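You operate a simulated robot arm through the tools that you are given. There is no shell and no other tool. Be economical: measure what you need, move in short steps, check, and stop when the job is done.

You run a simulated two-armed robot. Do the job below in one go: nothing can be reset, and whatever is moved stays where it is left.

Task
Put the green vase on the bench right of the rod rest. Switch the small panel switch on. Open the teal drawer, take the blue drop and put it in the inside of the teal drawer and shut the drawer again. Pull the clear lid open. The order is free. Set down upright: green vase.

It is judged by the outcome, as a careful person would: the job done as asked, and still so three seconds after it is handed in. It fails if anything else is knocked over, pushed out of place, dropped, spilled or broken. Lids that push on must go on centred and level and be pressed home; caps that screw on are set level and turned clockwise until they are tight.

Robot
Two 7-joint arms with two-finger grippers on one trunk, on a base that drives. Base frame: it is fixed to the floor where the robot stands at the start and does not move with it; the origin is under the middle of the robot, x ahead of it, y to its left, z up; the surface under the hand at the start is at about z = 850. Units: mm, degrees, N and s.
The left shoulder is at the start at [60, 178, 1224], the right one opposite. With the tool pointing down near the work surface each hand reaches from about 100 to 640 mm from the robot's upright axis, wherever it stands, measured 20 degrees to its own side. Places, roughly: bench right of the rod rest (17x12 cm) [-1240, 2180, 840]; blue drop (3x3x10 cm) [-800, -300, 900]; clear lid [500, 2700, 900]; green vase (6x6x19 cm) [500, -100, 900]; inside of the teal drawer [600, 300, 500]; small panel switch [0, -600, 900]; teal drawer [600, 300, 500]. Payload 1.96 kg a hand.
The TCP of each hand is the grasp point between the finger pads, 20 mm short of the fingertips. In the tool frame z runs along the fingers and y along their closing line. Largest opening 72 mm; the body of the gripper starts 38 mm behind the TCP.
Orientation is that of the tool frame in the base frame, as a unit quaternion [x, y, z, w]. With the fingers straight down and closing along the base's y, the tool's x points along the base's -x, its y along +y and its z along -z.

Tools
- The arms move only by the tool send_rows. It takes "left_increments", "right_increments" or both (then of equal length, played together; a hand with none holds still); each is a list of rows, each a list of 7 numbers: the finger opening in cm, from 0 to 7.2, then the shift along the base's x, y, z in units of 50 mm (1.0 is 50 mm), then the turn, a rotation vector about the base's x, y, z in units of 6 degrees (1.0 is 6 degrees). In form: [[hand, dx, dy, dz, ax, ay, az], ...]. A call has 1 to 12 rows; each row shifts and turns the commanded pose from where the row before left it. A call with a number of a shift or a turn outside -1 to 1 is refused whole. Each row takes 0.2 s and may step no farther than 50 mm and 8.6 degrees from the row before; otherwise, or with a gripper value out of range, the whole call is refused. A pose out of reach is approached as far as the arm can. The call stops where the force on the tool passes 40 N (or 10 N more than at its start, if that is more) or the arm is blocked; 0.2 s more then pass. Each finger travels about 153 mm/s and halts on what it meets, pressing with about 36 N; the grip force reading is that of the motor and also rises with nothing between the fingers. The clock runs only during rows and for 0.2 s after the last one: add rows that do not move to give the fingers time. The reply holds the time, the measured pose of the TCP, the force on the tool along the base axes, the opening and the grip force, in the units named above and with some noise, with the torque about the TCP (base axes, N m) and any sound that the robot's microphone picked up, and new pictures: "show" is both (left out), scene, wrist or none (wrist: the cameras of the hands that moved).
- Cameras (640 x 400 px; columns grow to the right, rows downward): "scene" is now at [-15.8, -34.9, 1750.2]; the picture's right is [-0.62, -0.79, 0.00], its down [-0.73, 0.58, -0.36] and it looks along [0.28, -0.22, -0.93] (base axes); focal length 214 px, centre (320, 200). "left" rides on the left gripper at [71, -19, -82] in its tool frame; the picture's right is [0.26, 0.97, 0.00], its down [-0.67, 0.18, -0.72] and it looks along [-0.69, 0.19, 0.70] (tool axes); focal length 280 px, centre (320, 200). "right" rides on the right gripper at [71, 19, -82] in its tool frame; the picture's right is [-0.26, 0.97, 0.00], its down [-0.67, -0.18, -0.72] and it looks along [-0.69, -0.19, 0.70] (tool axes); focal length 280 px, centre (320, 200). There is no depth. A picture from a camera that has moved, and an enlarged one, comes with that camera's place and axes in the base frame and with its lens.
- move_column(by): slides the trunk up (or, below 0, down) by that many mm; the arms and the scene camera ride with it, the base frame stays. It gives what a move gives, with no picture.
- steer(legs): drives the robot by 1 to 6 legs, each [ahead, left, turn to the left] in mm, mm and degrees, along the robot's own axes; the way and the turn of a leg run together, so that a leg with both is an arc; at most 1500 mm and 180 degrees a leg. The arms and the cameras ride along, it lands a little off, and it stops where it bumps. It gives what a move gives, and a new picture of the scene camera.
- head_to(pan, tilt): turns the head with the scene camera to pan (to the left, within 86 degrees either way) and tilt (down, from -29 to 69), counted from straight ahead of the robot. It gives what a move gives, and a new picture of the scene camera.
- close_up(camera, box): a new picture of the part [left, top, right, bottom] of that camera's present view, enlarged. The clock stands still meanwhile.
- job_done(): hands the job in; it is judged then, once.

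Go step by step. Nothing tells you exact positions but the pictures and the camera data: compare them with the known pose of the tool, close in by small moves and look again before you grip or let go. The budget is 165 turns and 260 pictures, counting those below and the enlarged ones. Unless the task says otherwise, let go and move clear before handing in.

The tools are called after ">>>" by a JSON object that holds its "api" and its "payload". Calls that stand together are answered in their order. send_rows: Moves the arms, as the interface text tells. Its arguments: {"type":"object","properties":{"left_increments":{"type":"array","items":{"type":"array","items":{"type":"number"}}},"right_increments":{"type":"array","items":{"type":"array","items":{"type":"number"}}},"show":{"type":"string","enum":["both","scene","wrist","none"]}},"required":[]} The other tools are called the same way: move_column (by) slides the trunk up or down; steer (legs) drives the base; head_to (pan, tilt) turns the head that bears the scene camera; close_up (camera, box) takes an enlarged picture of a part of a camera's view; job_done () hands the job in.

At the start:

```text
time_s: 0.0
left_tcp_pos: [272.7, -55.2, 1247.0]
left_ee_rot: [0.0, 1.0, 0.001, 0.0]
left_force: [-0.9, 0.6, -0.2]
left_moment: [0.02, -0.02, -0.01]
left_width: 71.9
left_gripper_force: 0.1
right_tcp_pos: [335.7, -358.3, 1221.7]
right_ee_rot: [0.0, 1.0, 0.0, 0.0]
right_force: [1.2, 0.0, 0.0]
right_moment: [-0.01, 0.05, 0.02]
right_width: 72.0
right_gripper_force: 0.0
trunk travel left (down, up): [-869.0, 121.0]
robot x, y, heading: [1.5, -0.3, 0.0]
head pan, tilt: [-38.2, 68.8]
```

scene: 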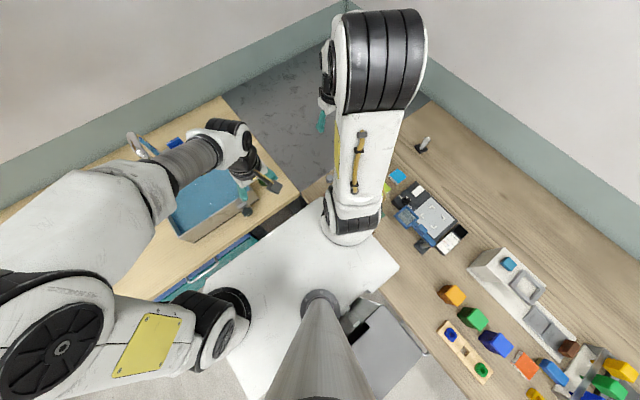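
right: 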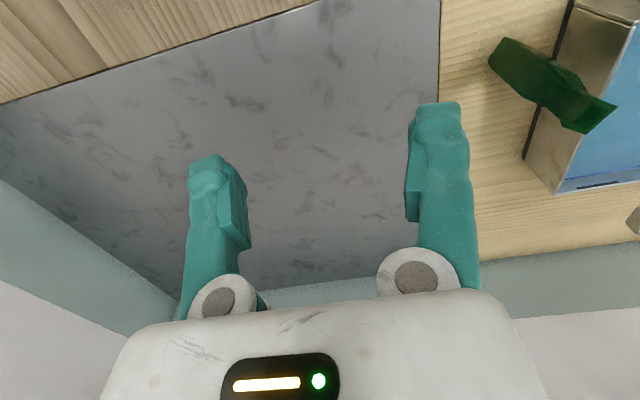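
left: 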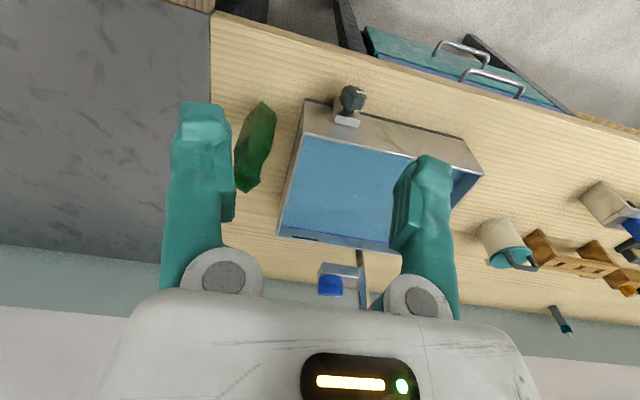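

I see a bench ahead with a sink, a bench to the right with panel items, and a green vase near the sink. First I'll look around with the head.

>>> {"api": "head_to", "payload": {"pan": 0, "tilt": 45}}

>>> {"api": "head_to", "payload": {"pan": -80, "tilt": 45}}

>>> {"api": "head_to", "payload": {"pan": 70, "tilt": 25}}

```text
time_s: 1.0
left_tcp_pos: [271.7, -55.4, 1247.0]
left_ee_rot: [0.001, 1.0, 0.001, 0.0]
left_force: [0.3, -0.3, 0.7]
left_moment: [0.01, 0.01, -0.01]
left_width: 71.9
left_gripper_force: 0.0
right_tcp_pos: [335.6, -356.4, 1221.3]
right_ee_rot: [0.0, 1.0, 0.0, 0.0]
right_force: [-0.2, -0.7, -0.4]
right_moment: [-0.01, -0.01, 0.01]
right_width: 72.0
right_gripper_force: 0.1
trunk travel left (down, up): [-869.0, 121.0]
robot x, y, heading: [-2.1, 0.9, -0.0]
head pan, tilt: [0.0, 45.0]
camera scene: at [21.5, -0.4, 1779.0], right [0.0, -1.0, 0.0], down [-0.71, 0.0, -0.71], along [0.71, 0.0, -0.71], focal length 214 px, centre (320, 200)
```

scene: 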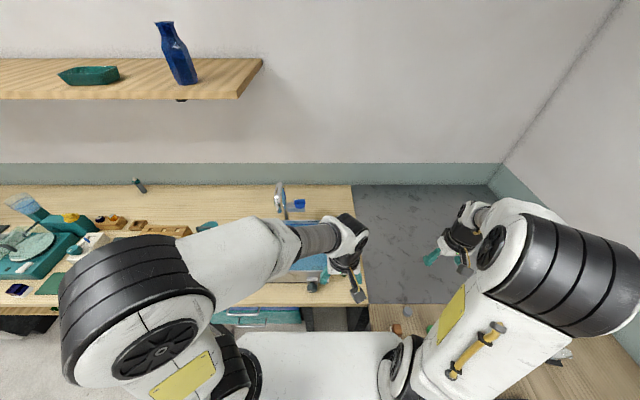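

```text
time_s: 2.6
left_tcp_pos: [272.8, -54.4, 1246.8]
left_ee_rot: [0.0, 1.0, 0.0, 0.0]
left_force: [0.4, 0.1, 0.1]
left_moment: [-0.01, -0.02, 0.03]
left_width: 72.1
left_gripper_force: 0.0
right_tcp_pos: [335.3, -357.2, 1221.7]
right_ee_rot: [0.001, 1.0, 0.0, 0.0]
right_force: [-0.4, 0.8, -0.7]
right_moment: [0.03, 0.01, -0.01]
right_width: 71.6
right_gripper_force: 0.1
trunk travel left (down, up): [-869.0, 121.0]
robot x, y, heading: [1.5, -2.2, 0.4]
head pan, tilt: [-80.0, 45.0]
camera scene: at [-45.5, -80.4, 1779.0], right [-0.98, -0.17, 0.0], down [-0.12, 0.7, -0.71], along [0.12, -0.7, -0.71], focal length 214 px, centre (320, 200)
```

scene: 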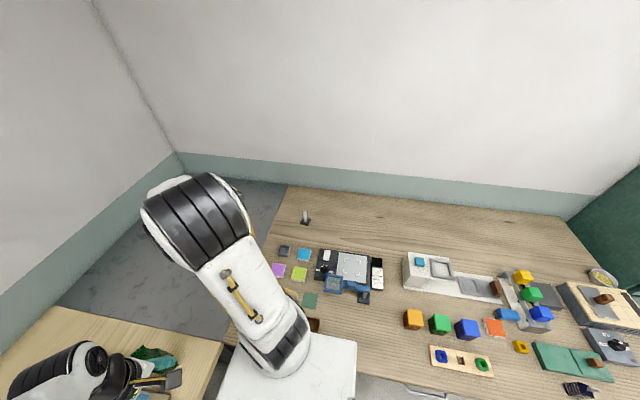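

```text
time_s: 4.9
left_tcp_pos: [271.7, -55.3, 1247.4]
left_ee_rot: [0.0, 1.0, 0.0, 0.0]
left_force: [-1.2, -0.5, -0.4]
left_moment: [-0.01, 0.01, -0.01]
left_width: 72.1
left_gripper_force: 0.1
right_tcp_pos: [336.3, -357.5, 1222.7]
right_ee_rot: [0.0, 1.0, -0.001, 0.0]
right_force: [0.3, 0.5, -0.4]
right_moment: [0.0, -0.06, 0.03]
right_width: 71.9
right_gripper_force: 0.0
trunk travel left (down, up): [-869.0, 121.0]
robot x, y, heading: [0.6, -2.7, 0.2]
head pan, tilt: [70.0, 25.0]
camera scene: at [-28.1, 86.2, 1809.6], right [0.94, -0.34, 0.0], down [-0.14, -0.4, -0.91], along [0.31, 0.85, -0.42], focal length 214 px, centre (320, 200)
```

scene: 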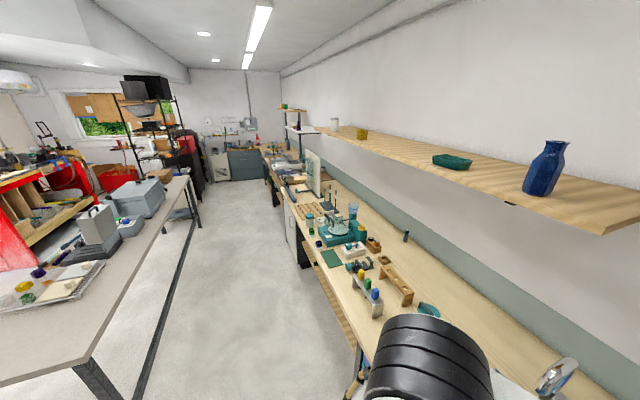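

The vase looks upright at about (480,-107). I'll look at the panel switch area and the rest of the right bench close up.

>>> {"api": "head_to", "payload": {"pan": -86, "tilt": 55}}

>>> {"api": "close_up", "payload": {"camera": "scene", "box": [240, 150, 400, 250]}}

>>> {"api": "close_up", "payload": {"camera": "scene", "box": [380, 150, 640, 312]}}

```text
time_s: 7.3
left_tcp_pos: [271.9, -54.8, 1246.5]
left_ee_rot: [0.0, 1.0, 0.0, 0.0]
left_force: [0.1, -1.3, 0.4]
left_moment: [-0.01, 0.0, 0.0]
left_width: 72.4
left_gripper_force: 0.1
right_tcp_pos: [336.1, -357.3, 1220.9]
right_ee_rot: [0.0, 1.0, 0.0, 0.001]
right_force: [0.1, 0.7, 1.0]
right_moment: [-0.02, -0.01, -0.01]
right_width: 71.9
right_gripper_force: 0.0
trunk travel left (down, up): [-869.0, 121.0]
robot x, y, heading: [-0.2, 0.7, -0.3]
head pan, tilt: [-85.9, 55.0]
camera scene: at [-54.6, -72.2, 1765.6], right [-1.0, -0.07, 0.0], down [-0.06, 0.82, -0.57], along [0.04, -0.57, -0.82], focal length 214 px, centre (320, 200)
```

scene: 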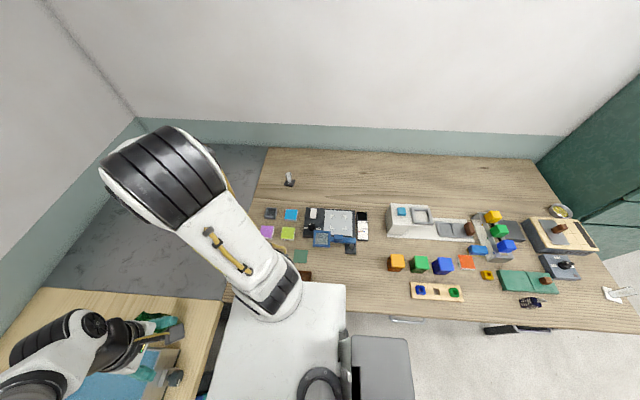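

```text
4.00 times, centred on (320, 200) of scene
camera zoom: at [-54.6, -72.2, 1765.6], right [-1.0, -0.07, 0.0], down [-0.06, 0.82, -0.57], along [0.04, -0.57, -0.82], focal length 858 px, centre (320, 200)
```

zoom: 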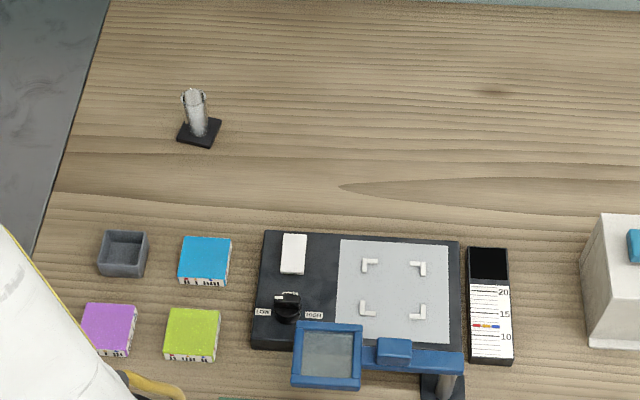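

```text
2.46 times, centred on (510, 231) of scene
camera zoom: at [-54.6, -72.2, 1765.6], right [-1.0, -0.07, 0.0], down [-0.06, 0.82, -0.57], along [0.04, -0.57, -0.82], focal length 528 px, centre (-148, 124)
```

zoom: 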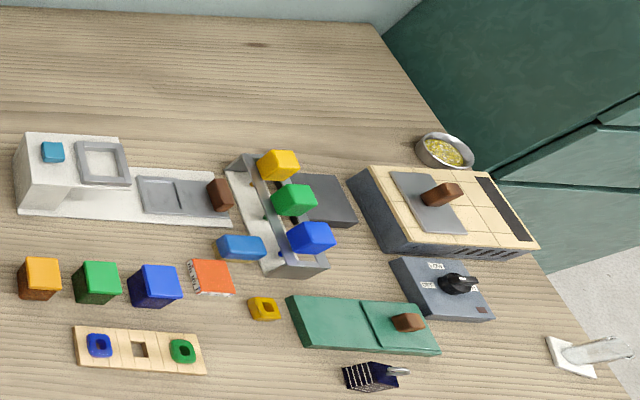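

The white rocker on the black panel sits near (15,-607), and the dark blue "drop" lies near (-856,-275). I'll bring the right hand over the switch to see it well.

>>> {"api": "send_rows", "payload": {"right_increments": [[7.2, -0.75, -0.5, -0.1, 0, 0, 0], [7.2, -0.75, -0.5, -0.1, 0, 0, 0], [7.2, -0.75, -0.5, -0.1, 0, 0, 0], [7.2, -0.75, -0.5, -0.1, 0, 0, 0], [7.2, -0.75, -0.5, -0.2, 0, 0, 0], [7.2, -0.75, -0.5, -0.2, 0, 0, 0], [7.2, -0.75, -0.5, -0.2, 0, 0, 0], [7.2, -0.75, -0.5, -0.2, 0, 0, 0], [7.2, -0.75, -0.5, -0.2, 0, 0, 0]], "show": "both"}}

```text
time_s: 9.3
left_tcp_pos: [272.0, -56.9, 1248.1]
left_ee_rot: [0.0, 1.0, 0.001, 0.002]
left_force: [0.8, -0.2, 1.2]
left_moment: [0.03, -0.05, -0.02]
left_width: 72.2
left_gripper_force: 0.1
right_tcp_pos: [-3.7, -583.4, 1151.0]
right_ee_rot: [0.0, 1.0, 0.001, 0.0]
right_force: [0.1, 0.4, -1.1]
right_moment: [0.0, -0.03, -0.02]
right_width: 71.8
right_gripper_force: 0.1
trunk travel left (down, up): [-869.0, 121.0]
robot x, y, heading: [1.1, 5.3, -0.0]
head pan, tilt: [-85.9, 55.0]
camera scene: at [-56.4, -74.2, 1765.5], right [-1.0, -0.07, 0.0], down [-0.06, 0.82, -0.57], along [0.04, -0.57, -0.82], focal length 214 px, centre (320, 200)
camera right: at [-74.6, -565.1, 1232.5], right [0.26, 0.97, 0.0], down [0.67, -0.18, 0.72], along [0.69, -0.19, -0.7], focal length 280 px, centre (320, 200)
```

scene: 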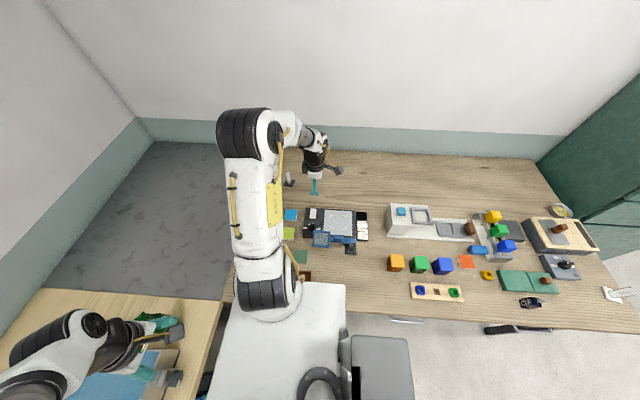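
right: 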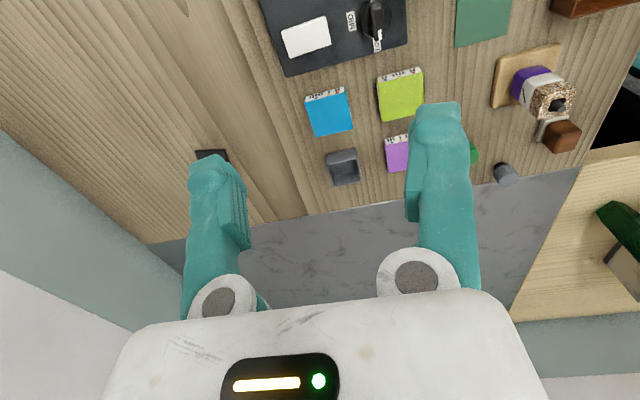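

>>> {"api": "close_up", "payload": {"camera": "right", "box": [256, 0, 416, 100]}}

>>> {"api": "close_up", "payload": {"camera": "scene", "box": [296, 196, 376, 246]}}

>>> {"api": "close_up", "payload": {"camera": "scene", "box": [500, 280, 580, 330]}}

```text
4.00 times, centred on (336, 50) of right
camera zoom: at [-74.6, -565.1, 1232.5], right [0.26, 0.97, 0.0], down [0.67, -0.18, 0.72], along [0.69, -0.19, -0.7], focal length 1122 px, centre (256, 800)
```

zoom: 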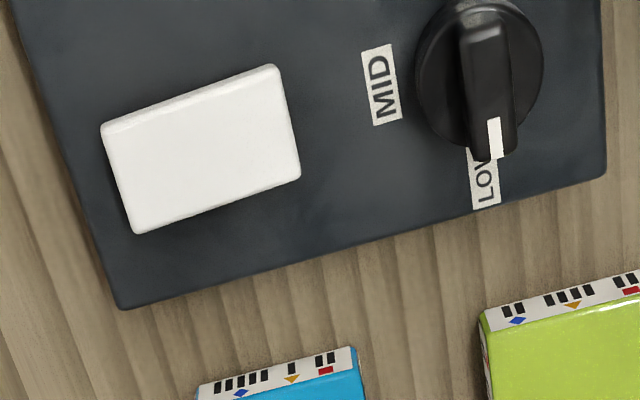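

```text
8.00 times, centred on (336, 221) of scene
camera zoom: at [-56.4, -74.2, 1765.5], right [-1.0, -0.07, 0.0], down [-0.06, 0.82, -0.57], along [0.04, -0.57, -0.82], focal length 1716 px, centre (192, 32)
```

zoom: 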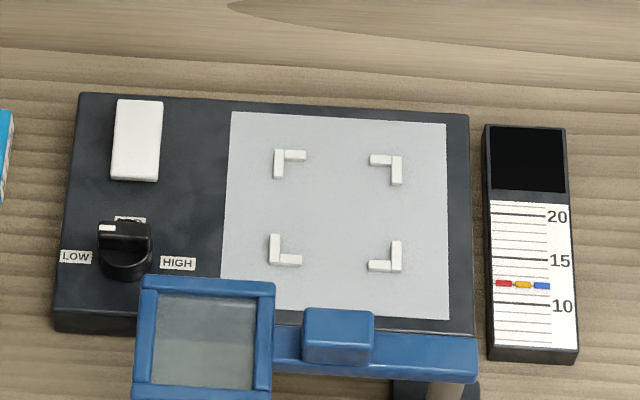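

```text
8.00 times, centred on (540, 305) of scene
camera zoom: at [-56.4, -74.2, 1765.5], right [-1.0, -0.07, 0.0], down [-0.06, 0.82, -0.57], along [0.04, -0.57, -0.82], focal length 1716 px, centre (-1440, -640)
```

zoom: 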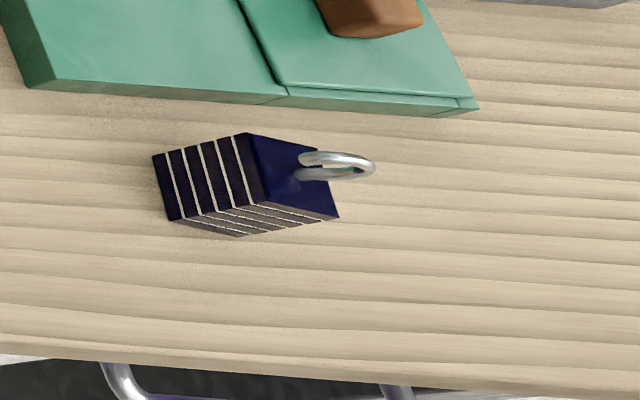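

The rocker is a white paddle at about (15,-607); I'll look at it from lower down to see which end is raised. The blue drop stands upright with a ring at about (-830,-268).

>>> {"api": "send_rows", "payload": {"right_increments": [[4, -0.7, 0, -0.5, 0, 0, 0], [0, -0.7, 0, -0.5, 0, 0, 0], [0, -0.25, 0.1, -0.8, 0, 0, 0], [0, 0, 0, -0.8, 0, 0, 0], [0, 0, 0, -0.5, 0, 0, 0]], "show": "wrist"}}

>>> {"api": "close_up", "payload": {"camera": "right", "box": [240, 100, 400, 200]}}

```text
time_s: 10.5
left_tcp_pos: [273.7, -56.9, 1246.5]
left_ee_rot: [0.0, 1.0, 0.0, 0.0]
left_force: [-0.2, -0.3, -0.2]
left_moment: [0.04, -0.01, -0.01]
left_width: 71.9
left_gripper_force: 0.0
right_tcp_pos: [-86.3, -577.2, 996.0]
right_ee_rot: [0.0, 1.0, 0.0, 0.0]
right_force: [-0.4, 0.0, 0.0]
right_moment: [-0.01, 0.0, 0.03]
right_width: 0.1
right_gripper_force: 29.3
trunk travel left (down, up): [-869.0, 121.0]
robot x, y, heading: [2.7, 0.1, 0.3]
head pan, tilt: [-85.9, 55.0]
camera right: at [-156.5, -559.2, 1078.6], right [0.26, 0.97, 0.0], down [0.67, -0.18, 0.72], along [0.69, -0.19, -0.7], focal length 280 px, centre (320, 200)
```

right: 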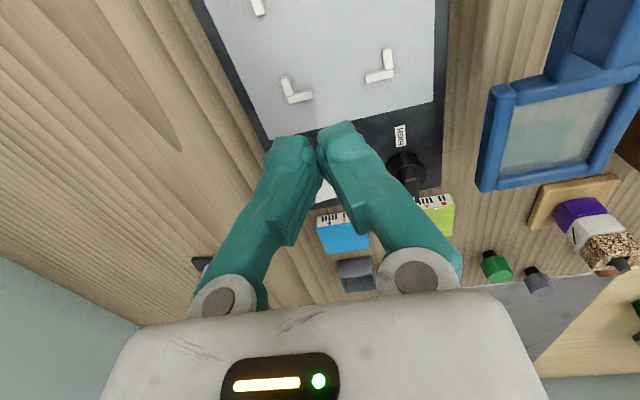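

```text
4.00 times, centred on (320, 150) of right
camera zoom: at [-156.5, -559.2, 1078.6], right [0.26, 0.97, 0.0], down [0.67, -0.18, 0.72], along [0.69, -0.19, -0.7], focal length 1122 px, centre (320, 400)
```

zoom: 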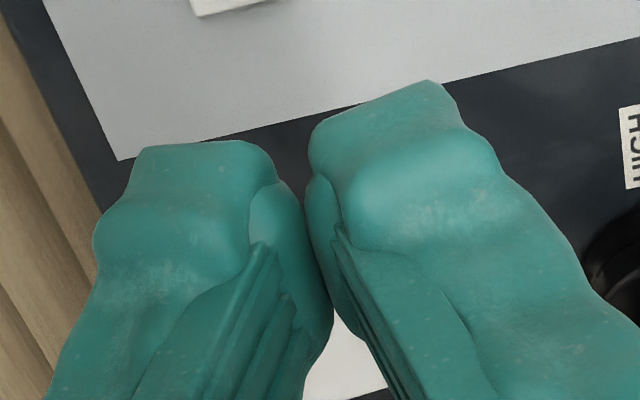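

>>> {"api": "send_rows", "payload": {"right_increments": [[0, 0.9, -0.2, 0, 0, 0, 0], [0, 0.8, -0.2, -0.2, 0, 0, 0]], "show": "none"}}

>>> {"api": "close_up", "payload": {"camera": "right", "box": [240, 30, 400, 130]}}

```text
time_s: 11.1
left_tcp_pos: [273.2, -55.6, 1245.9]
left_ee_rot: [0.0, 1.0, 0.0, -0.001]
left_force: [-0.1, -0.6, 1.1]
left_moment: [0.04, 0.0, -0.01]
left_width: 72.0
left_gripper_force: 0.1
right_tcp_pos: [1.2, -597.0, 987.1]
right_ee_rot: [0.001, 1.0, 0.001, -0.001]
right_force: [0.1, -0.2, -0.8]
right_moment: [0.0, 0.0, 0.0]
right_width: 0.0
right_gripper_force: 29.3
trunk travel left (down, up): [-869.0, 121.0]
robot x, y, heading: [1.5, 4.8, -0.2]
head pan, tilt: [-85.9, 55.0]
```

```text
4.00 times, centred on (320, 80) of right
camera zoom: at [-69.0, -578.9, 1069.0], right [0.26, 0.96, 0.0], down [0.68, -0.18, 0.71], along [0.69, -0.19, -0.7], focal length 1122 px, centre (320, 680)
```

zoom: 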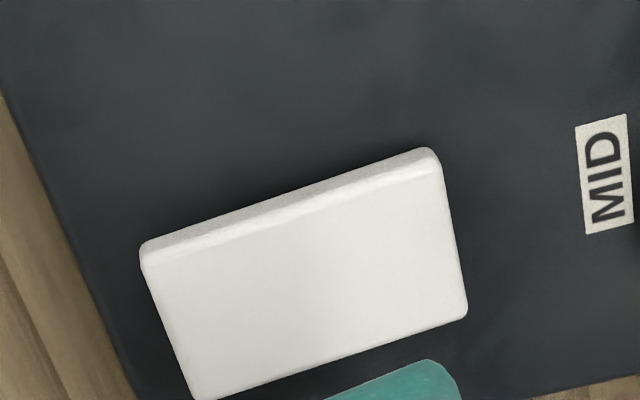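

The near (+y) end seems the lower one, so I'll press the raised far end at about (18,-622) from above with the closed fingers.

>>> {"api": "send_rows", "payload": {"right_increments": [[0, 0.34, -0.45, -0.4, 0, 0, 0], [0, 0, 0, -0.5, 0, 0, 0], [0, 0, 0, -0.2, 0, 0, 0], [0, 0, 0, 0, 0, 0, 0]], "show": "wrist"}}

>>> {"api": "close_up", "payload": {"camera": "scene", "box": [286, 180, 366, 230]}}

```text
time_s: 12.1
left_tcp_pos: [272.7, -56.0, 1247.3]
left_ee_rot: [0.0, 1.0, 0.0, 0.0]
left_force: [0.8, -0.2, -0.7]
left_moment: [-0.01, -0.02, 0.01]
left_width: 72.1
left_gripper_force: 0.0
right_tcp_pos: [18.4, -621.8, 931.5]
right_ee_rot: [-0.001, 1.0, 0.001, 0.0]
right_force: [0.4, -0.1, 0.6]
right_moment: [0.02, -0.01, -0.03]
right_width: 0.0
right_gripper_force: 29.7
trunk travel left (down, up): [-869.0, 121.0]
robot x, y, heading: [-2.1, 0.8, -0.1]
head pan, tilt: [-85.9, 55.0]
camera right: at [-52.6, -601.7, 1014.1], right [0.26, 0.97, 0.0], down [0.67, -0.18, 0.72], along [0.69, -0.19, -0.7], focal length 280 px, centre (320, 200)
```

right: 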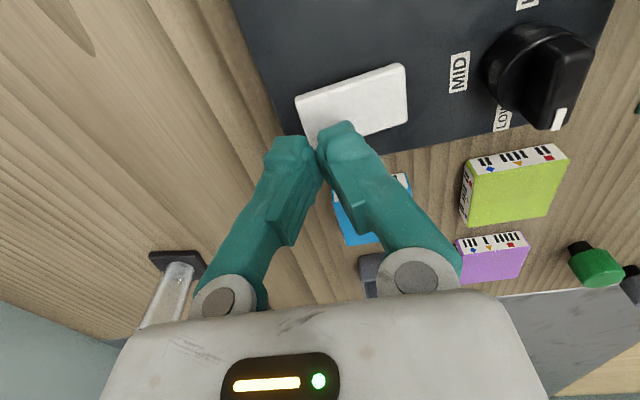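

```text
8.00 times, centred on (326, 205) of scene
camera zoom: at [-54.0, -72.9, 1765.6], right [-1.0, -0.07, 0.0], down [-0.06, 0.82, -0.57], along [0.04, -0.57, -0.82], focal length 1716 px, centre (272, 160)
```

zoom: 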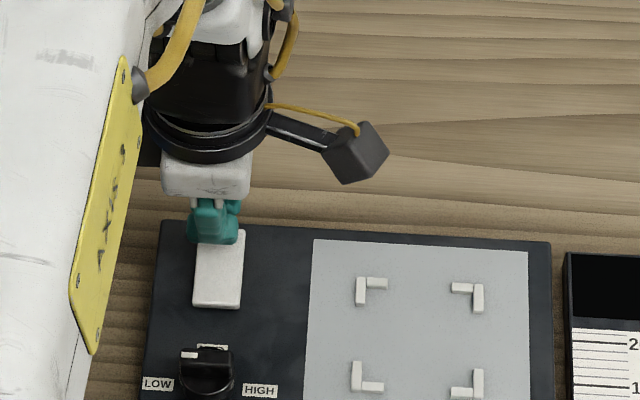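

>>> {"api": "send_rows", "payload": {"right_increments": [[0, 0, 0, -0.4, 0, 0, 0], [0, 0, 0, -0.2, 0, 0, 0], [0, 0, 0, -0.1, 0, 0, 0], [0, 0, 0, -0.1, 0, 0, 0], [0, 0, 0, -0.1, 0, 0, 0]], "show": "wrist"}}

```text
time_s: 12.7
left_tcp_pos: [272.9, -52.1, 1248.3]
left_ee_rot: [-0.001, 1.0, -0.001, 0.0]
left_force: [-0.7, 0.3, -0.5]
left_moment: [-0.01, 0.0, 0.05]
left_width: 72.1
left_gripper_force: 0.1
right_tcp_pos: [17.7, -620.9, 910.0]
right_ee_rot: [0.0, 1.0, -0.004, 0.0]
right_force: [1.1, 2.8, 3.9]
right_moment: [-0.14, 0.0, -0.01]
right_width: 0.0
right_gripper_force: 29.1
trunk travel left (down, up): [-869.0, 121.0]
robot x, y, heading: [3.2, 0.5, -0.0]
head pan, tilt: [-85.9, 55.0]
stopped in row 2 (right hand): the force on the tool passed its limit at 42 N (the readings are from after the stop); the commanded pose is now the measured one
camera right: at [-53.5, -600.7, 992.3], right [0.26, 0.96, -0.01], down [0.67, -0.18, 0.72], along [0.69, -0.19, -0.7], focal length 280 px, centre (320, 200)
```

right: 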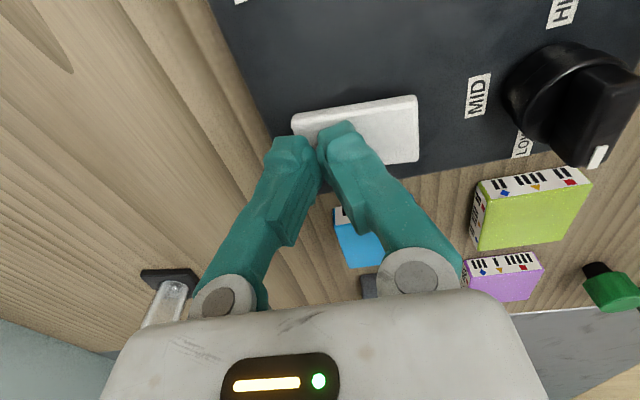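

Contact at about z 890. I'll lift and look whether the rocker tipped and the pad lit.

>>> {"api": "send_rows", "payload": {"right_increments": [[0, 0, 0, 0.6, 0, 0, 0], [0, -0.34, 0.45, 0.9, 0, 0, 0], [0, 0, 0, 0, 0, 0, 0]], "show": "none"}}

>>> {"api": "close_up", "payload": {"camera": "right", "box": [240, 30, 400, 130]}}

>>> {"api": "close_up", "payload": {"camera": "scene", "box": [286, 190, 366, 240]}}

```text
refused: row 2 steps farther than a row can; nothing moved
```

```text
4.00 times, centred on (320, 80) of right
camera zoom: at [-53.5, -600.7, 992.3], right [0.26, 0.96, -0.01], down [0.67, -0.18, 0.72], along [0.69, -0.19, -0.7], focal length 1122 px, centre (320, 680)
```

zoom: 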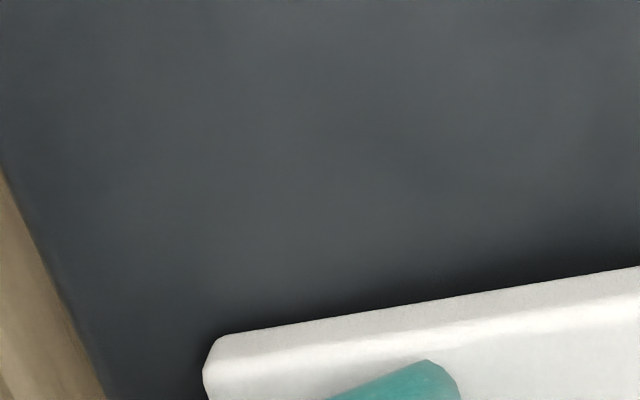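

```text
8.00 times, centred on (326, 215) of scene
camera zoom: at [-54.5, -68.1, 1766.0], right [-1.0, -0.07, 0.0], down [-0.06, 0.82, -0.58], along [0.04, -0.57, -0.82], focal length 1716 px, centre (272, 80)
```

zoom: 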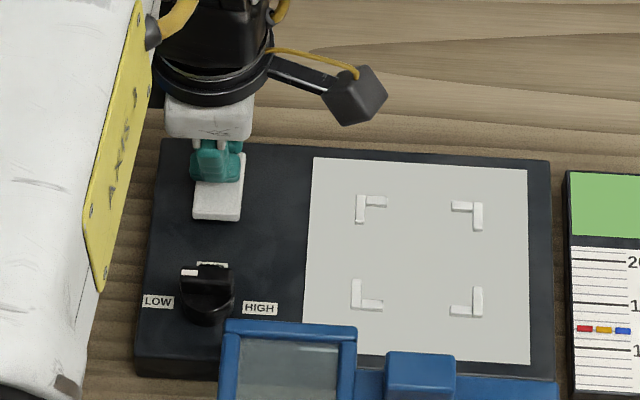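

The pad lit and the side window turned green, so the switch is on. I'll retract the right hand upward and then drive back toward the blue drop.

>>> {"api": "send_rows", "payload": {"right_increments": [[0, 0, 0, 0.9, 0, 0, 0], [0, 0, 0, 0.9, 0, 0, 0], [0, 0, 0, 0.9, 0, 0, 0], [0, 0, 0, 0.9, 0, 0, 0], [0, 0, 0, 0.9, 0, 0, 0], [4, 0.5, 0.75, 0.2, 0, 0, 0], [7.2, 0.5, 0.75, 0.2, 0, 0, 0], [7.2, 0.5, 0.75, 0, 0, 0, 0], [7.2, 0.5, 0.75, 0, 0, 0, 0], [7.2, 0.5, 0.75, 0, 0, 0, 0], [7.2, 0.5, 0.75, 0, 0, 0, 0]], "show": "none"}}

>>> {"api": "steer", "payload": {"legs": [[-950, 0, 0]]}}

```text
time_s: 15.1
left_tcp_pos: [272.5, -54.6, 1246.8]
left_ee_rot: [0.0, 1.0, -0.001, 0.0]
left_force: [0.0, 0.4, 1.2]
left_moment: [-0.03, 0.01, 0.02]
left_width: 72.2
left_gripper_force: 0.1
right_tcp_pos: [167.7, -395.4, 1151.7]
right_ee_rot: [0.0, 1.0, -0.003, 0.001]
right_force: [-0.1, 0.6, 0.1]
right_moment: [-0.02, 0.02, 0.03]
right_width: 71.9
right_gripper_force: 0.0
trunk travel left (down, up): [-869.0, 121.0]
robot x, y, heading: [3.1, 3.2, 0.2]
head pan, tilt: [-85.9, 55.0]
```

```text
time_s: 20.1
left_tcp_pos: [-672.9, -54.8, 1247.0]
left_ee_rot: [0.001, 1.0, 0.0, -0.001]
left_force: [0.0, 0.1, -0.7]
left_moment: [0.01, -0.01, 0.0]
left_width: 72.2
left_gripper_force: 0.0
right_tcp_pos: [-777.9, -397.2, 1152.6]
right_ee_rot: [0.001, 1.0, -0.002, 0.0]
right_force: [-1.0, 0.4, 0.5]
right_moment: [-0.03, -0.03, -0.03]
right_width: 72.0
right_gripper_force: 0.0
trunk travel left (down, up): [-869.0, 121.0]
robot x, y, heading: [-944.3, 2.9, -0.1]
head pan, tilt: [-85.9, 55.0]
camera scene: at [-999.8, -71.3, 1765.6], right [-1.0, -0.07, 0.0], down [-0.06, 0.82, -0.57], along [0.04, -0.57, -0.82], focal length 214 px, centre (320, 200)
```

scene: 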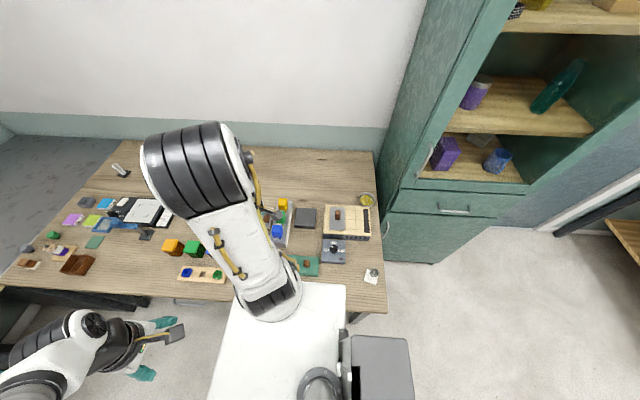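

>>> {"api": "send_rows", "payload": {"right_increments": [[7.2, -0.6, 0.6, -0.2, 0, 0, 0], [7.2, -0.6, 0.6, -0.2, 0, 0, 0], [7.2, -0.6, 0.6, -0.3, 0, 0, 0], [7.2, -0.6, 0.6, -0.3, 0, 0, 0]], "show": "wrist"}}

>>> {"api": "close_up", "payload": {"camera": "right", "box": [240, 40, 400, 140]}}

```text
time_s: 21.1
left_tcp_pos: [-673.4, -56.6, 1246.7]
left_ee_rot: [0.001, 1.0, 0.001, 0.0]
left_force: [-0.3, -0.7, 0.7]
left_moment: [0.03, 0.0, 0.0]
left_width: 72.1
left_gripper_force: 0.1
right_tcp_pos: [-863.4, -410.6, 1091.5]
right_ee_rot: [0.001, 1.0, -0.002, 0.0]
right_force: [-1.0, 0.5, 0.9]
right_moment: [0.0, -0.03, -0.05]
right_width: 72.2
right_gripper_force: 0.1
right hand out of reach, approached as far as the arm can: row 1, 2, 3, 4
trunk travel left (down, up): [-869.0, 121.0]
robot x, y, heading: [-945.2, 0.6, 0.1]
head pan, tilt: [-85.9, 55.0]
camera right: at [-934.7, -391.8, 1174.1], right [0.26, 0.96, 0.0], down [0.67, -0.18, 0.72], along [0.69, -0.19, -0.7], focal length 280 px, centre (320, 200)
```

right: 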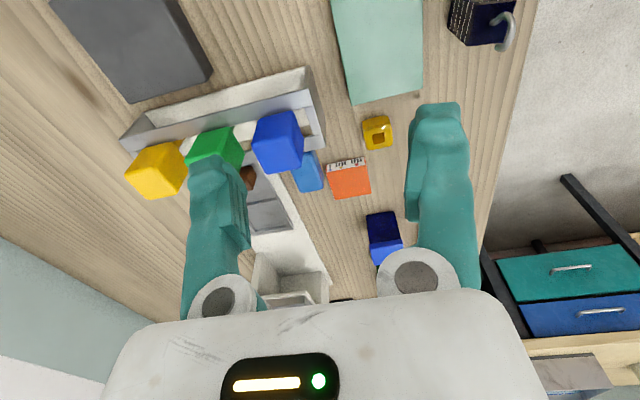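

```text
4.00 times, centred on (320, 90) of right
camera zoom: at [-934.7, -391.8, 1174.1], right [0.26, 0.96, 0.0], down [0.67, -0.18, 0.72], along [0.69, -0.19, -0.7], focal length 1122 px, centre (320, 640)
```

zoom: 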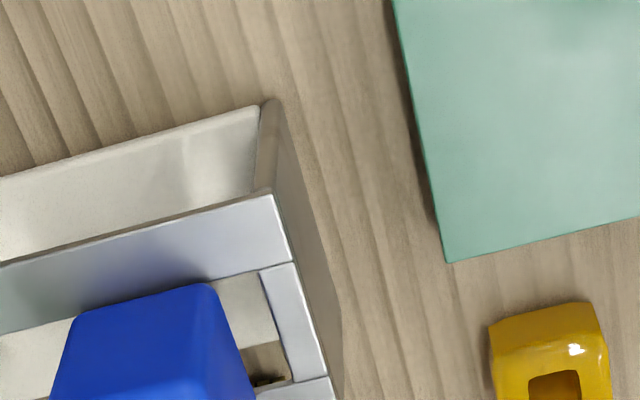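

The drop confirms at about (-831,-279), but it's too close to the robot's side to reach. I'll drive back another 280 mm so it lies ahead-right.

>>> {"api": "steer", "payload": {"legs": [[-290, 0, 0]]}}

>>> {"api": "send_rows", "payload": {"right_increments": [[7.2, 0.7, 0.6, 0, 0, 0, 0], [7.2, 0.7, 0.6, 0, 0, 0, 0], [7.2, 0.7, 0.6, 0, 0, 0, 0], [7.2, 0.7, 0.5, 0, 0, 0, 0]], "show": "wrist"}}

```text
time_s: 23.1
left_tcp_pos: [-961.2, -55.0, 1246.8]
left_ee_rot: [0.001, 1.0, 0.0, -0.001]
left_force: [0.5, 0.1, -0.3]
left_moment: [-0.03, 0.02, 0.01]
left_width: 72.1
left_gripper_force: 0.1
right_tcp_pos: [-1150.2, -409.8, 1092.8]
right_ee_rot: [0.0, 1.0, -0.001, -0.001]
right_force: [-0.1, 0.1, -0.5]
right_moment: [0.02, 0.01, -0.01]
right_width: 72.1
right_gripper_force: 0.1
trunk travel left (down, up): [-869.0, 121.0]
robot x, y, heading: [-1232.7, -0.3, -0.2]
head pan, tilt: [-85.9, 55.0]
camera scene: at [-1287.5, -70.6, 1765.7], right [-1.0, -0.07, 0.0], down [-0.06, 0.82, -0.57], along [0.04, -0.57, -0.82], focal length 214 px, centre (320, 200)
```

scene: 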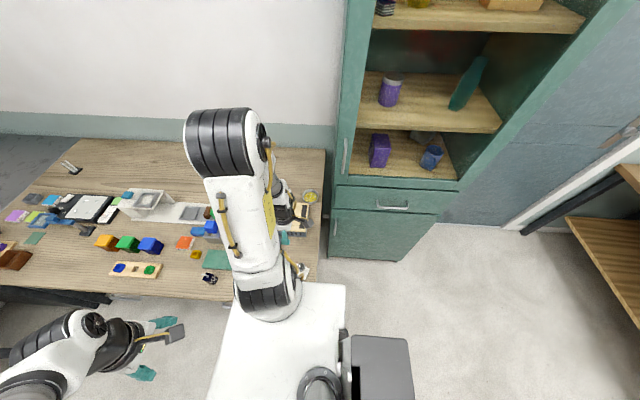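

```text
time_s: 24.1
left_tcp_pos: [-960.7, -53.0, 1247.3]
left_ee_rot: [0.0, 1.0, 0.0, -0.001]
left_force: [-0.2, 0.2, -0.5]
left_moment: [-0.08, -0.02, 0.0]
left_width: 72.1
left_gripper_force: 0.0
right_tcp_pos: [-994.6, -333.3, 1084.1]
right_ee_rot: [0.002, 1.0, -0.002, 0.0]
right_force: [-0.6, 0.1, -0.1]
right_moment: [-0.01, 0.01, 0.0]
right_width: 72.2
right_gripper_force: 0.1
right hand out of reach, approached as far as the arm can: row 1, 2, 3
trunk travel left (down, up): [-869.0, 121.0]
robot x, y, heading: [-1236.5, 3.0, -0.1]
head pan, tilt: [-85.9, 55.0]
camera right: at [-1065.1, -312.8, 1165.7], right [0.27, 0.96, 0.0], down [0.68, -0.18, 0.71], along [0.69, -0.19, -0.7], focal length 280 px, centre (320, 200)
```

right: 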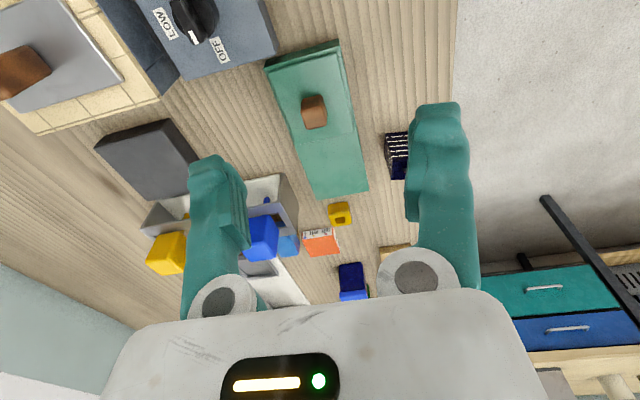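

>>> {"api": "send_rows", "payload": {"right_increments": [[7.2, 0.6, 0.6, 0, 0, 0, 0], [7.2, 0.5, 0.6, -0.4, 0, 0, 0]], "show": "wrist"}}

>>> {"api": "close_up", "payload": {"camera": "right", "box": [240, 60, 400, 160]}}

```text
time_s: 24.6
left_tcp_pos: [-960.6, -53.5, 1248.0]
left_ee_rot: [0.001, 1.0, 0.0, -0.001]
left_force: [0.1, 0.1, -0.3]
left_moment: [-0.03, 0.01, -0.05]
left_width: 72.2
left_gripper_force: 0.0
right_tcp_pos: [-937.3, -270.8, 1061.0]
right_ee_rot: [0.002, 1.0, -0.002, -0.002]
right_force: [0.0, 0.4, 0.0]
right_moment: [-0.02, 0.01, 0.01]
right_width: 72.0
right_gripper_force: 0.1
trunk travel left (down, up): [-869.0, 121.0]
robot x, y, heading: [-1234.1, 0.6, 0.0]
head pan, tilt: [-85.9, 55.0]
camera right: at [-1009.1, -252.2, 1144.6], right [0.27, 0.96, 0.0], down [0.68, -0.18, 0.71], along [0.69, -0.19, -0.7], focal length 280 px, centre (320, 200)
```

right: 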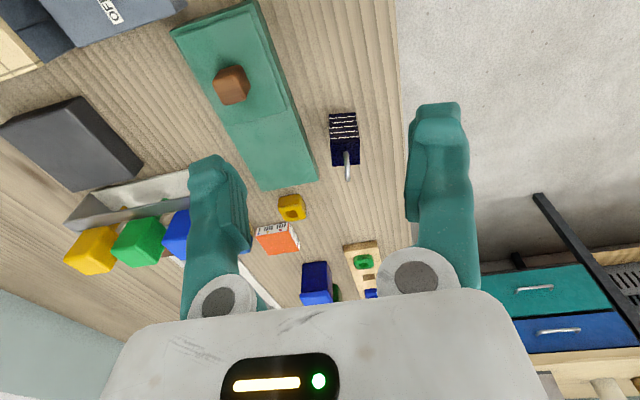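

```text
4.00 times, centred on (320, 110) of right
camera zoom: at [-1009.1, -252.2, 1144.6], right [0.27, 0.96, 0.0], down [0.68, -0.18, 0.71], along [0.69, -0.19, -0.7], focal length 1122 px, centre (320, 560)
```

zoom: 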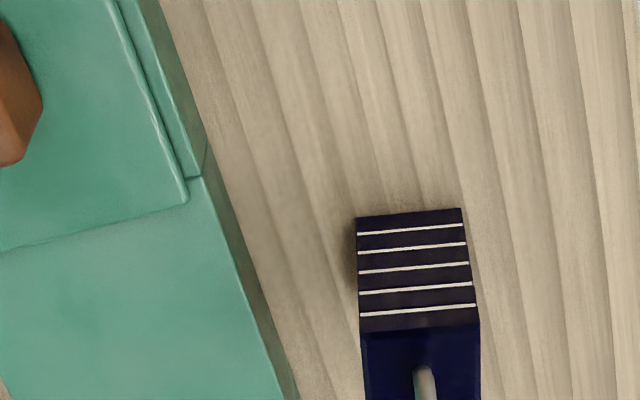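

The drop's block is about 30 mm wide, yawed about -12°, centred near (-834,-273), block top near z 909, ring top near 948. I'll align above it.

>>> {"api": "send_rows", "payload": {"right_increments": [[7.2, 0.7, 0, 0, 0, 0, -1], [7.2, 0.7, 0, 0, 0, 0, -1], [7.2, 0.66, -0.05, -0.4, 0, 0, 0], [7.2, 0, 0, -0.6, 0, 0, 0]], "show": "wrist"}}

>>> {"api": "close_up", "payload": {"camera": "scene", "box": [170, 250, 250, 300]}}

```text
time_s: 25.6
left_tcp_pos: [-961.4, -54.6, 1246.8]
left_ee_rot: [0.001, 1.0, 0.0, 0.0]
left_force: [1.0, -0.2, 0.2]
left_moment: [0.0, 0.03, 0.0]
left_width: 71.9
left_gripper_force: 0.1
right_tcp_pos: [-838.7, -274.3, 1013.2]
right_ee_rot: [0.106, 0.994, -0.002, -0.001]
right_force: [-0.1, -0.6, -0.9]
right_moment: [0.0, 0.01, -0.01]
right_width: 72.0
right_gripper_force: 0.1
trunk travel left (down, up): [-869.0, 121.0]
robot x, y, heading: [-1237.2, -1.5, -0.2]
head pan, tilt: [-85.9, 55.0]
camera right: at [-903.1, -240.3, 1095.3], right [0.46, 0.89, 0.0], down [0.62, -0.32, 0.72], along [0.63, -0.33, -0.7], focal length 280 px, centre (320, 200)
```

right: 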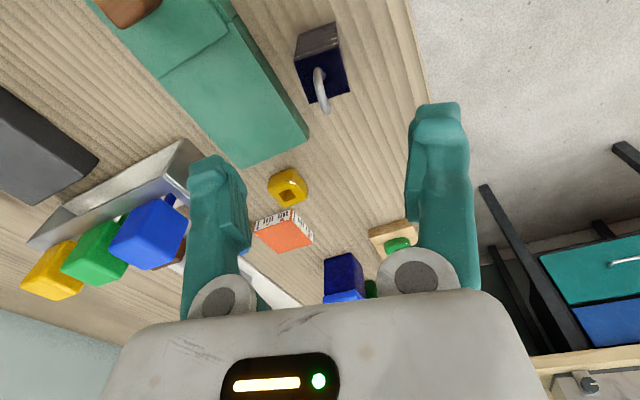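

```text
8.00 times, centred on (210, 275) of scene
camera zoom: at [-1288.4, -71.1, 1765.7], right [-1.0, -0.07, 0.0], down [-0.06, 0.82, -0.57], along [0.04, -0.57, -0.82], focal length 1716 px, centre (1200, -400)
```

zoom: 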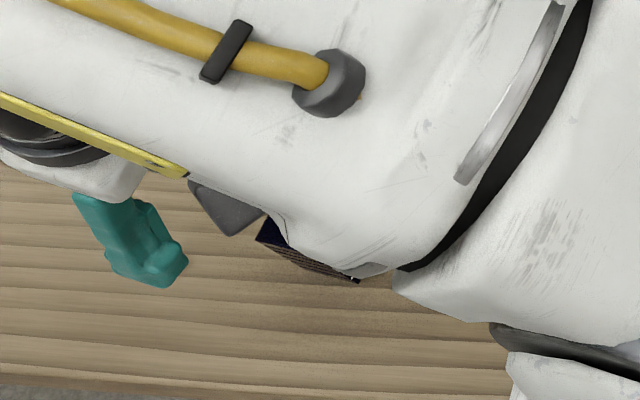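

Block centre is about (-836,-275), matching the hand's yaw. I'll narrow the opening to 55 mm and descend to TCP z 914, keeping the palm just above the ring.

>>> {"api": "send_rows", "payload": {"right_increments": [[5.5, 0.05, -0.02, -0.4, 0, 0, 0], [5.5, 0, 0, -0.8, 0, 0, 0], [5.5, 0, 0, -0.4, 0, 0, 0], [5.5, 0, 0, -0.2, 0, 0, 0]], "show": "wrist"}}

```text
time_s: 26.6
left_tcp_pos: [-961.8, -54.1, 1247.2]
left_ee_rot: [0.0, 1.0, 0.0, 0.0]
left_force: [0.2, 0.3, 0.2]
left_moment: [0.01, -0.01, 0.01]
left_width: 72.0
left_gripper_force: 0.2
right_tcp_pos: [-835.7, -276.6, 922.6]
right_ee_rot: [0.107, 0.994, -0.002, 0.001]
right_force: [-0.7, 0.4, 0.3]
right_moment: [-0.03, 0.01, 0.01]
right_width: 54.9
right_gripper_force: 0.1
trunk travel left (down, up): [-869.0, 121.0]
robot x, y, heading: [-1233.9, 3.5, -0.0]
head pan, tilt: [-85.9, 55.0]
camera right: at [-900.7, -242.8, 1004.7], right [0.46, 0.89, 0.0], down [0.62, -0.32, 0.72], along [0.63, -0.33, -0.7], focal length 280 px, centre (320, 200)
```

right: 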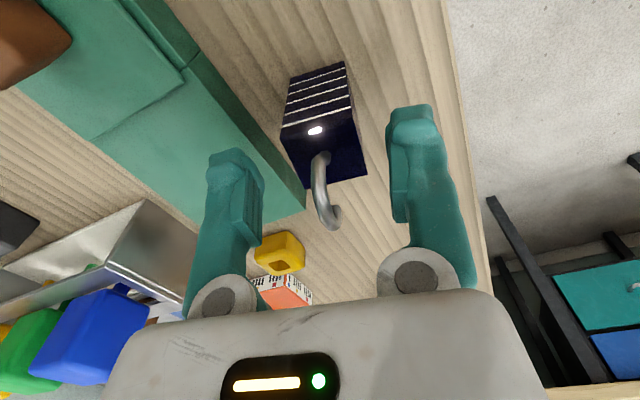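

>>> {"api": "send_rows", "payload": {"right_increments": [[5.5, 0, 0, -0.18, 0, 0, 0], [2, 0, 0, 0, 0, 0, 0], [2, 0, 0, 0, 0, 0, 0], [2, 0, 0, 0, 0, 0, 0]], "show": "wrist"}}

```text
time_s: 27.6
left_tcp_pos: [-962.2, -54.8, 1247.5]
left_ee_rot: [0.001, 1.0, 0.0, 0.0]
left_force: [-0.3, 0.1, -0.9]
left_moment: [0.0, -0.02, 0.03]
left_width: 71.7
left_gripper_force: 0.1
right_tcp_pos: [-834.2, -276.6, 913.7]
right_ee_rot: [0.106, 0.994, -0.002, 0.0]
right_force: [1.0, -0.6, 2.5]
right_moment: [-0.07, -0.06, 0.01]
right_width: 28.7
right_gripper_force: 35.9
trunk travel left (down, up): [-869.0, 121.0]
robot x, y, heading: [-1235.1, 0.7, 0.1]
head pan, tilt: [-85.9, 55.0]
camera right: at [-900.5, -242.4, 996.5], right [0.46, 0.89, 0.0], down [0.62, -0.32, 0.72], along [0.64, -0.33, -0.7], focal length 280 px, centre (320, 200)
```

right: 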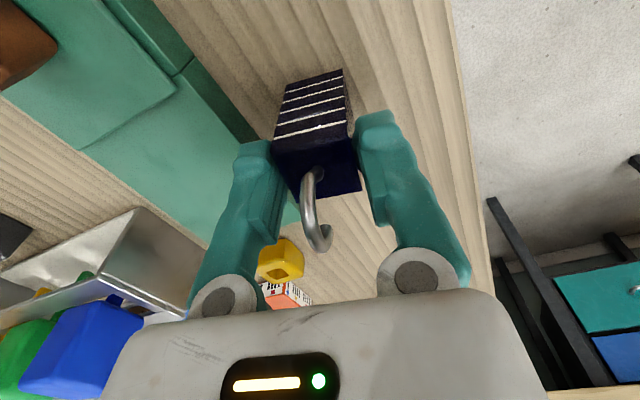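

Gripped at 28.7 mm. I'll lift slowly and check that it holds.

>>> {"api": "send_rows", "payload": {"right_increments": [[2, 0, 0, 0.3, 0, 0, 0], [2, 0, 0, 0.4, 0, 0, 0], [2, 0, 0, 0.8, 0, 0, 0], [2, 0, 0, 0.8, 0, 0, 0], [2, 0, 0, 0.8, 0, 0, 0], [2, 0, 0, 0.8, 0, 0, 0], [2, 0, 0, 0.8, 0, 0, 0]], "show": "wrist"}}

```text
time_s: 29.2
left_tcp_pos: [-963.2, -55.0, 1247.4]
left_ee_rot: [0.001, 1.0, 0.0, 0.0]
left_force: [-0.5, 0.8, -0.2]
left_moment: [-0.02, 0.0, -0.06]
left_width: 72.2
left_gripper_force: 0.1
right_tcp_pos: [-835.7, -274.9, 1151.0]
right_ee_rot: [0.105, 0.994, -0.002, -0.001]
right_force: [0.4, -1.0, -0.7]
right_moment: [-0.03, 0.01, 0.01]
right_width: 28.8
right_gripper_force: 36.7
trunk travel left (down, up): [-869.0, 121.0]
robot x, y, heading: [-1236.0, 4.4, -0.1]
head pan, tilt: [-85.9, 55.0]
camera right: at [-901.3, -241.1, 1233.3], right [0.46, 0.89, 0.0], down [0.62, -0.32, 0.72], along [0.63, -0.33, -0.7], focal length 280 px, centre (320, 200)
```

right: 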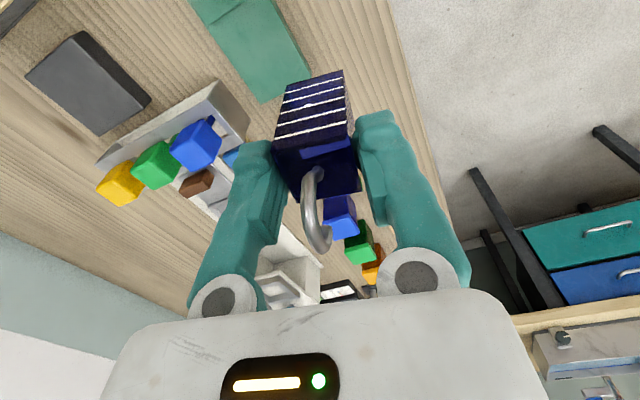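

The drop is held securely. The teal drawer handle triangulates to about (323,340,575); I'll drive in front of it and look.

>>> {"api": "head_to", "payload": {"pan": 0, "tilt": 40}}

>>> {"api": "steer", "payload": {"legs": [[0, 320, 0], [700, 0, 0]]}}

```text
time_s: 30.9
left_tcp_pos: [-961.7, -54.5, 1247.6]
left_ee_rot: [0.001, 1.0, 0.0, 0.0]
left_force: [0.6, -0.7, 0.0]
left_moment: [0.01, 0.03, -0.01]
left_width: 71.9
left_gripper_force: 0.1
right_tcp_pos: [-834.8, -275.9, 1149.1]
right_ee_rot: [0.105, 0.994, -0.002, 0.0]
right_force: [-1.3, 0.8, -0.8]
right_moment: [-0.03, 0.01, -0.01]
right_width: 28.9
right_gripper_force: 35.8
trunk travel left (down, up): [-869.0, 121.0]
robot x, y, heading: [-1233.1, 1.0, -0.2]
head pan, tilt: [0.0, 40.0]
camera scene: at [-1209.2, 0.9, 1786.3], right [0.0, -1.0, 0.0], down [-0.64, 0.0, -0.77], along [0.77, 0.0, -0.64], focal length 214 px, centre (320, 200)
```

scene: 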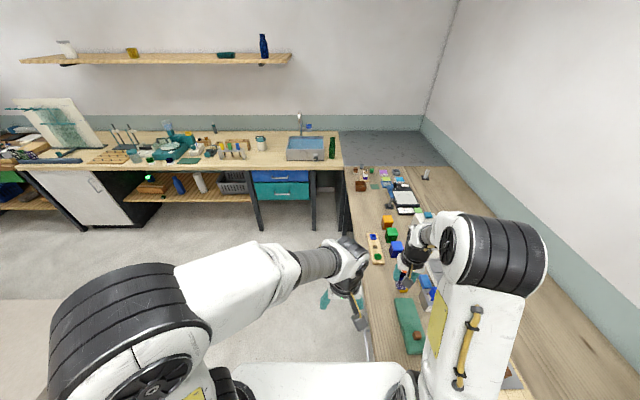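

```text
time_s: 36.4
left_tcp_pos: [-261.8, 266.4, 1246.4]
left_ee_rot: [0.0, 1.0, 0.0, 0.0]
left_force: [0.5, 0.3, -0.2]
left_moment: [0.01, 0.0, 0.0]
left_width: 72.2
left_gripper_force: 0.1
right_tcp_pos: [-134.4, 46.9, 1150.1]
right_ee_rot: [0.104, 0.995, -0.002, 0.0]
right_force: [-0.3, 0.8, -0.7]
right_moment: [0.03, 0.01, -0.02]
right_width: 29.1
right_gripper_force: 35.9
trunk travel left (down, up): [-869.0, 121.0]
robot x, y, heading: [-533.9, 320.4, -0.3]
head pan, tilt: [0.0, 40.0]
camera scene: at [-510.1, 322.0, 1786.3], right [0.0, -1.0, 0.0], down [-0.64, 0.0, -0.77], along [0.77, 0.0, -0.64], focal length 214 px, centre (320, 200)
```

scene: 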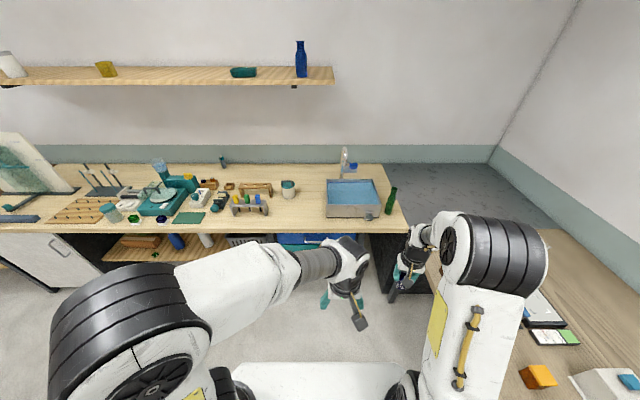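

The teal drawer is the lower of the two (blue above). I'll turn the left hand to point forward with fingers closing vertically, for gripping the horizontal handle.

>>> {"api": "send_rows", "payload": {"left_increments": [[7.2, 0, 0.3, 0, 0.77, -0.77, -0.77], [7.2, 0, 0.3, 0, 0.77, -0.77, -0.77], [7.2, 0, 0.3, 0, 0.77, -0.77, -0.77], [7.2, 0, 0.3, 0, 0.77, -0.77, -0.77], [7.2, 0, 0.3, 0, 0.77, -0.77, -0.77], [7.2, 0, 0.3, 0, 0.77, -0.77, -0.77], [7.2, 0, 0.3, 0, 0.77, -0.77, -0.77], [7.2, 0, 0.3, 0, 0.77, -0.77, -0.77], [7.2, 0, 0.3, 0, 0.77, -0.77, -0.77], [7.2, 0, 0.3, 0, 0.77, -0.77, -0.77], [7.2, 0, 0.3, 0, 0.77, -0.77, -0.77], [7.2, 0, 0.3, 0, 0.77, -0.77, -0.77]], "show": "none"}}

>>> {"api": "send_rows", "payload": {"left_increments": [[7.2, 0, 0, 0, 0.77, -0.77, -0.77], [7.2, 0, 0, 0, 0.77, -0.77, -0.77], [7.2, 0, 0, 0, 0.77, -0.77, -0.77], [7.2, 0, 0, 0, 0, 0, 0]], "show": "both"}}

```text
time_s: 39.0
left_tcp_pos: [-197.5, 323.0, 1274.0]
left_ee_rot: [0.434, 0.67, 0.422, 0.429]
left_force: [-0.3, 0.6, -0.5]
left_moment: [0.0, 0.0, 0.0]
left_width: 71.8
left_gripper_force: 0.1
left hand out of reach, approached as far as the arm can: row 7, 8, 9, 10, 11, 12
right_tcp_pos: [-134.3, 48.3, 1150.0]
right_ee_rot: [0.104, 0.995, -0.002, 0.0]
right_force: [0.1, 0.4, -1.2]
right_moment: [-0.04, 0.02, -0.04]
right_width: 28.9
right_gripper_force: 35.8
trunk travel left (down, up): [-869.0, 121.0]
robot x, y, heading: [-536.2, 321.8, 0.2]
head pan, tilt: [0.0, 40.0]
```

```text
time_s: 40.0
left_tcp_pos: [-169.1, 292.0, 1312.7]
left_ee_rot: [0.523, 0.533, 0.453, 0.486]
left_force: [-0.7, 0.5, -0.5]
left_moment: [-0.01, 0.02, -0.01]
left_width: 71.8
left_gripper_force: 0.1
left hand out of reach, approached as far as the arm can: row 1, 2, 3
right_tcp_pos: [-134.4, 46.1, 1150.2]
right_ee_rot: [0.104, 0.995, -0.002, -0.002]
right_force: [-0.7, 0.0, -1.3]
right_moment: [0.0, 0.02, 0.02]
right_width: 29.0
right_gripper_force: 36.3
trunk travel left (down, up): [-869.0, 121.0]
robot x, y, heading: [-533.0, 324.4, -0.1]
head pan, tilt: [0.0, 40.0]
camera scene: at [-508.8, 321.9, 1786.3], right [0.0, -1.0, 0.0], down [-0.64, 0.0, -0.77], along [0.77, 0.0, -0.64], focal length 214 px, centre (320, 200)
camera left: at [-249.7, 362.8, 1299.6], right [0.12, 0.3, 0.95], down [-0.7, -0.65, 0.29], along [0.7, -0.7, 0.14], focal length 280 px, centre (320, 200)
```

scene: 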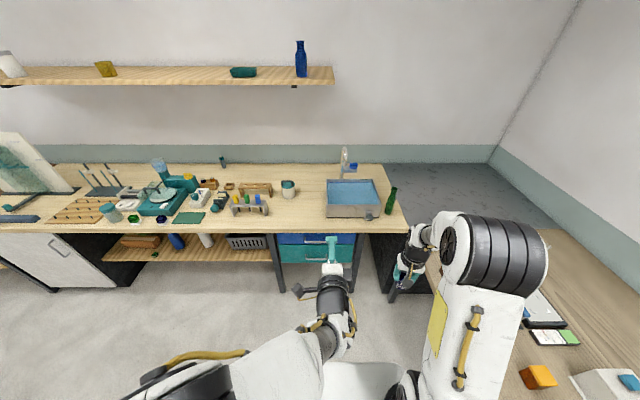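
left: 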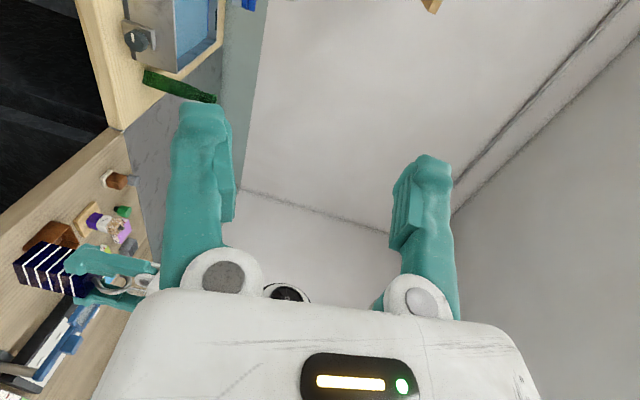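

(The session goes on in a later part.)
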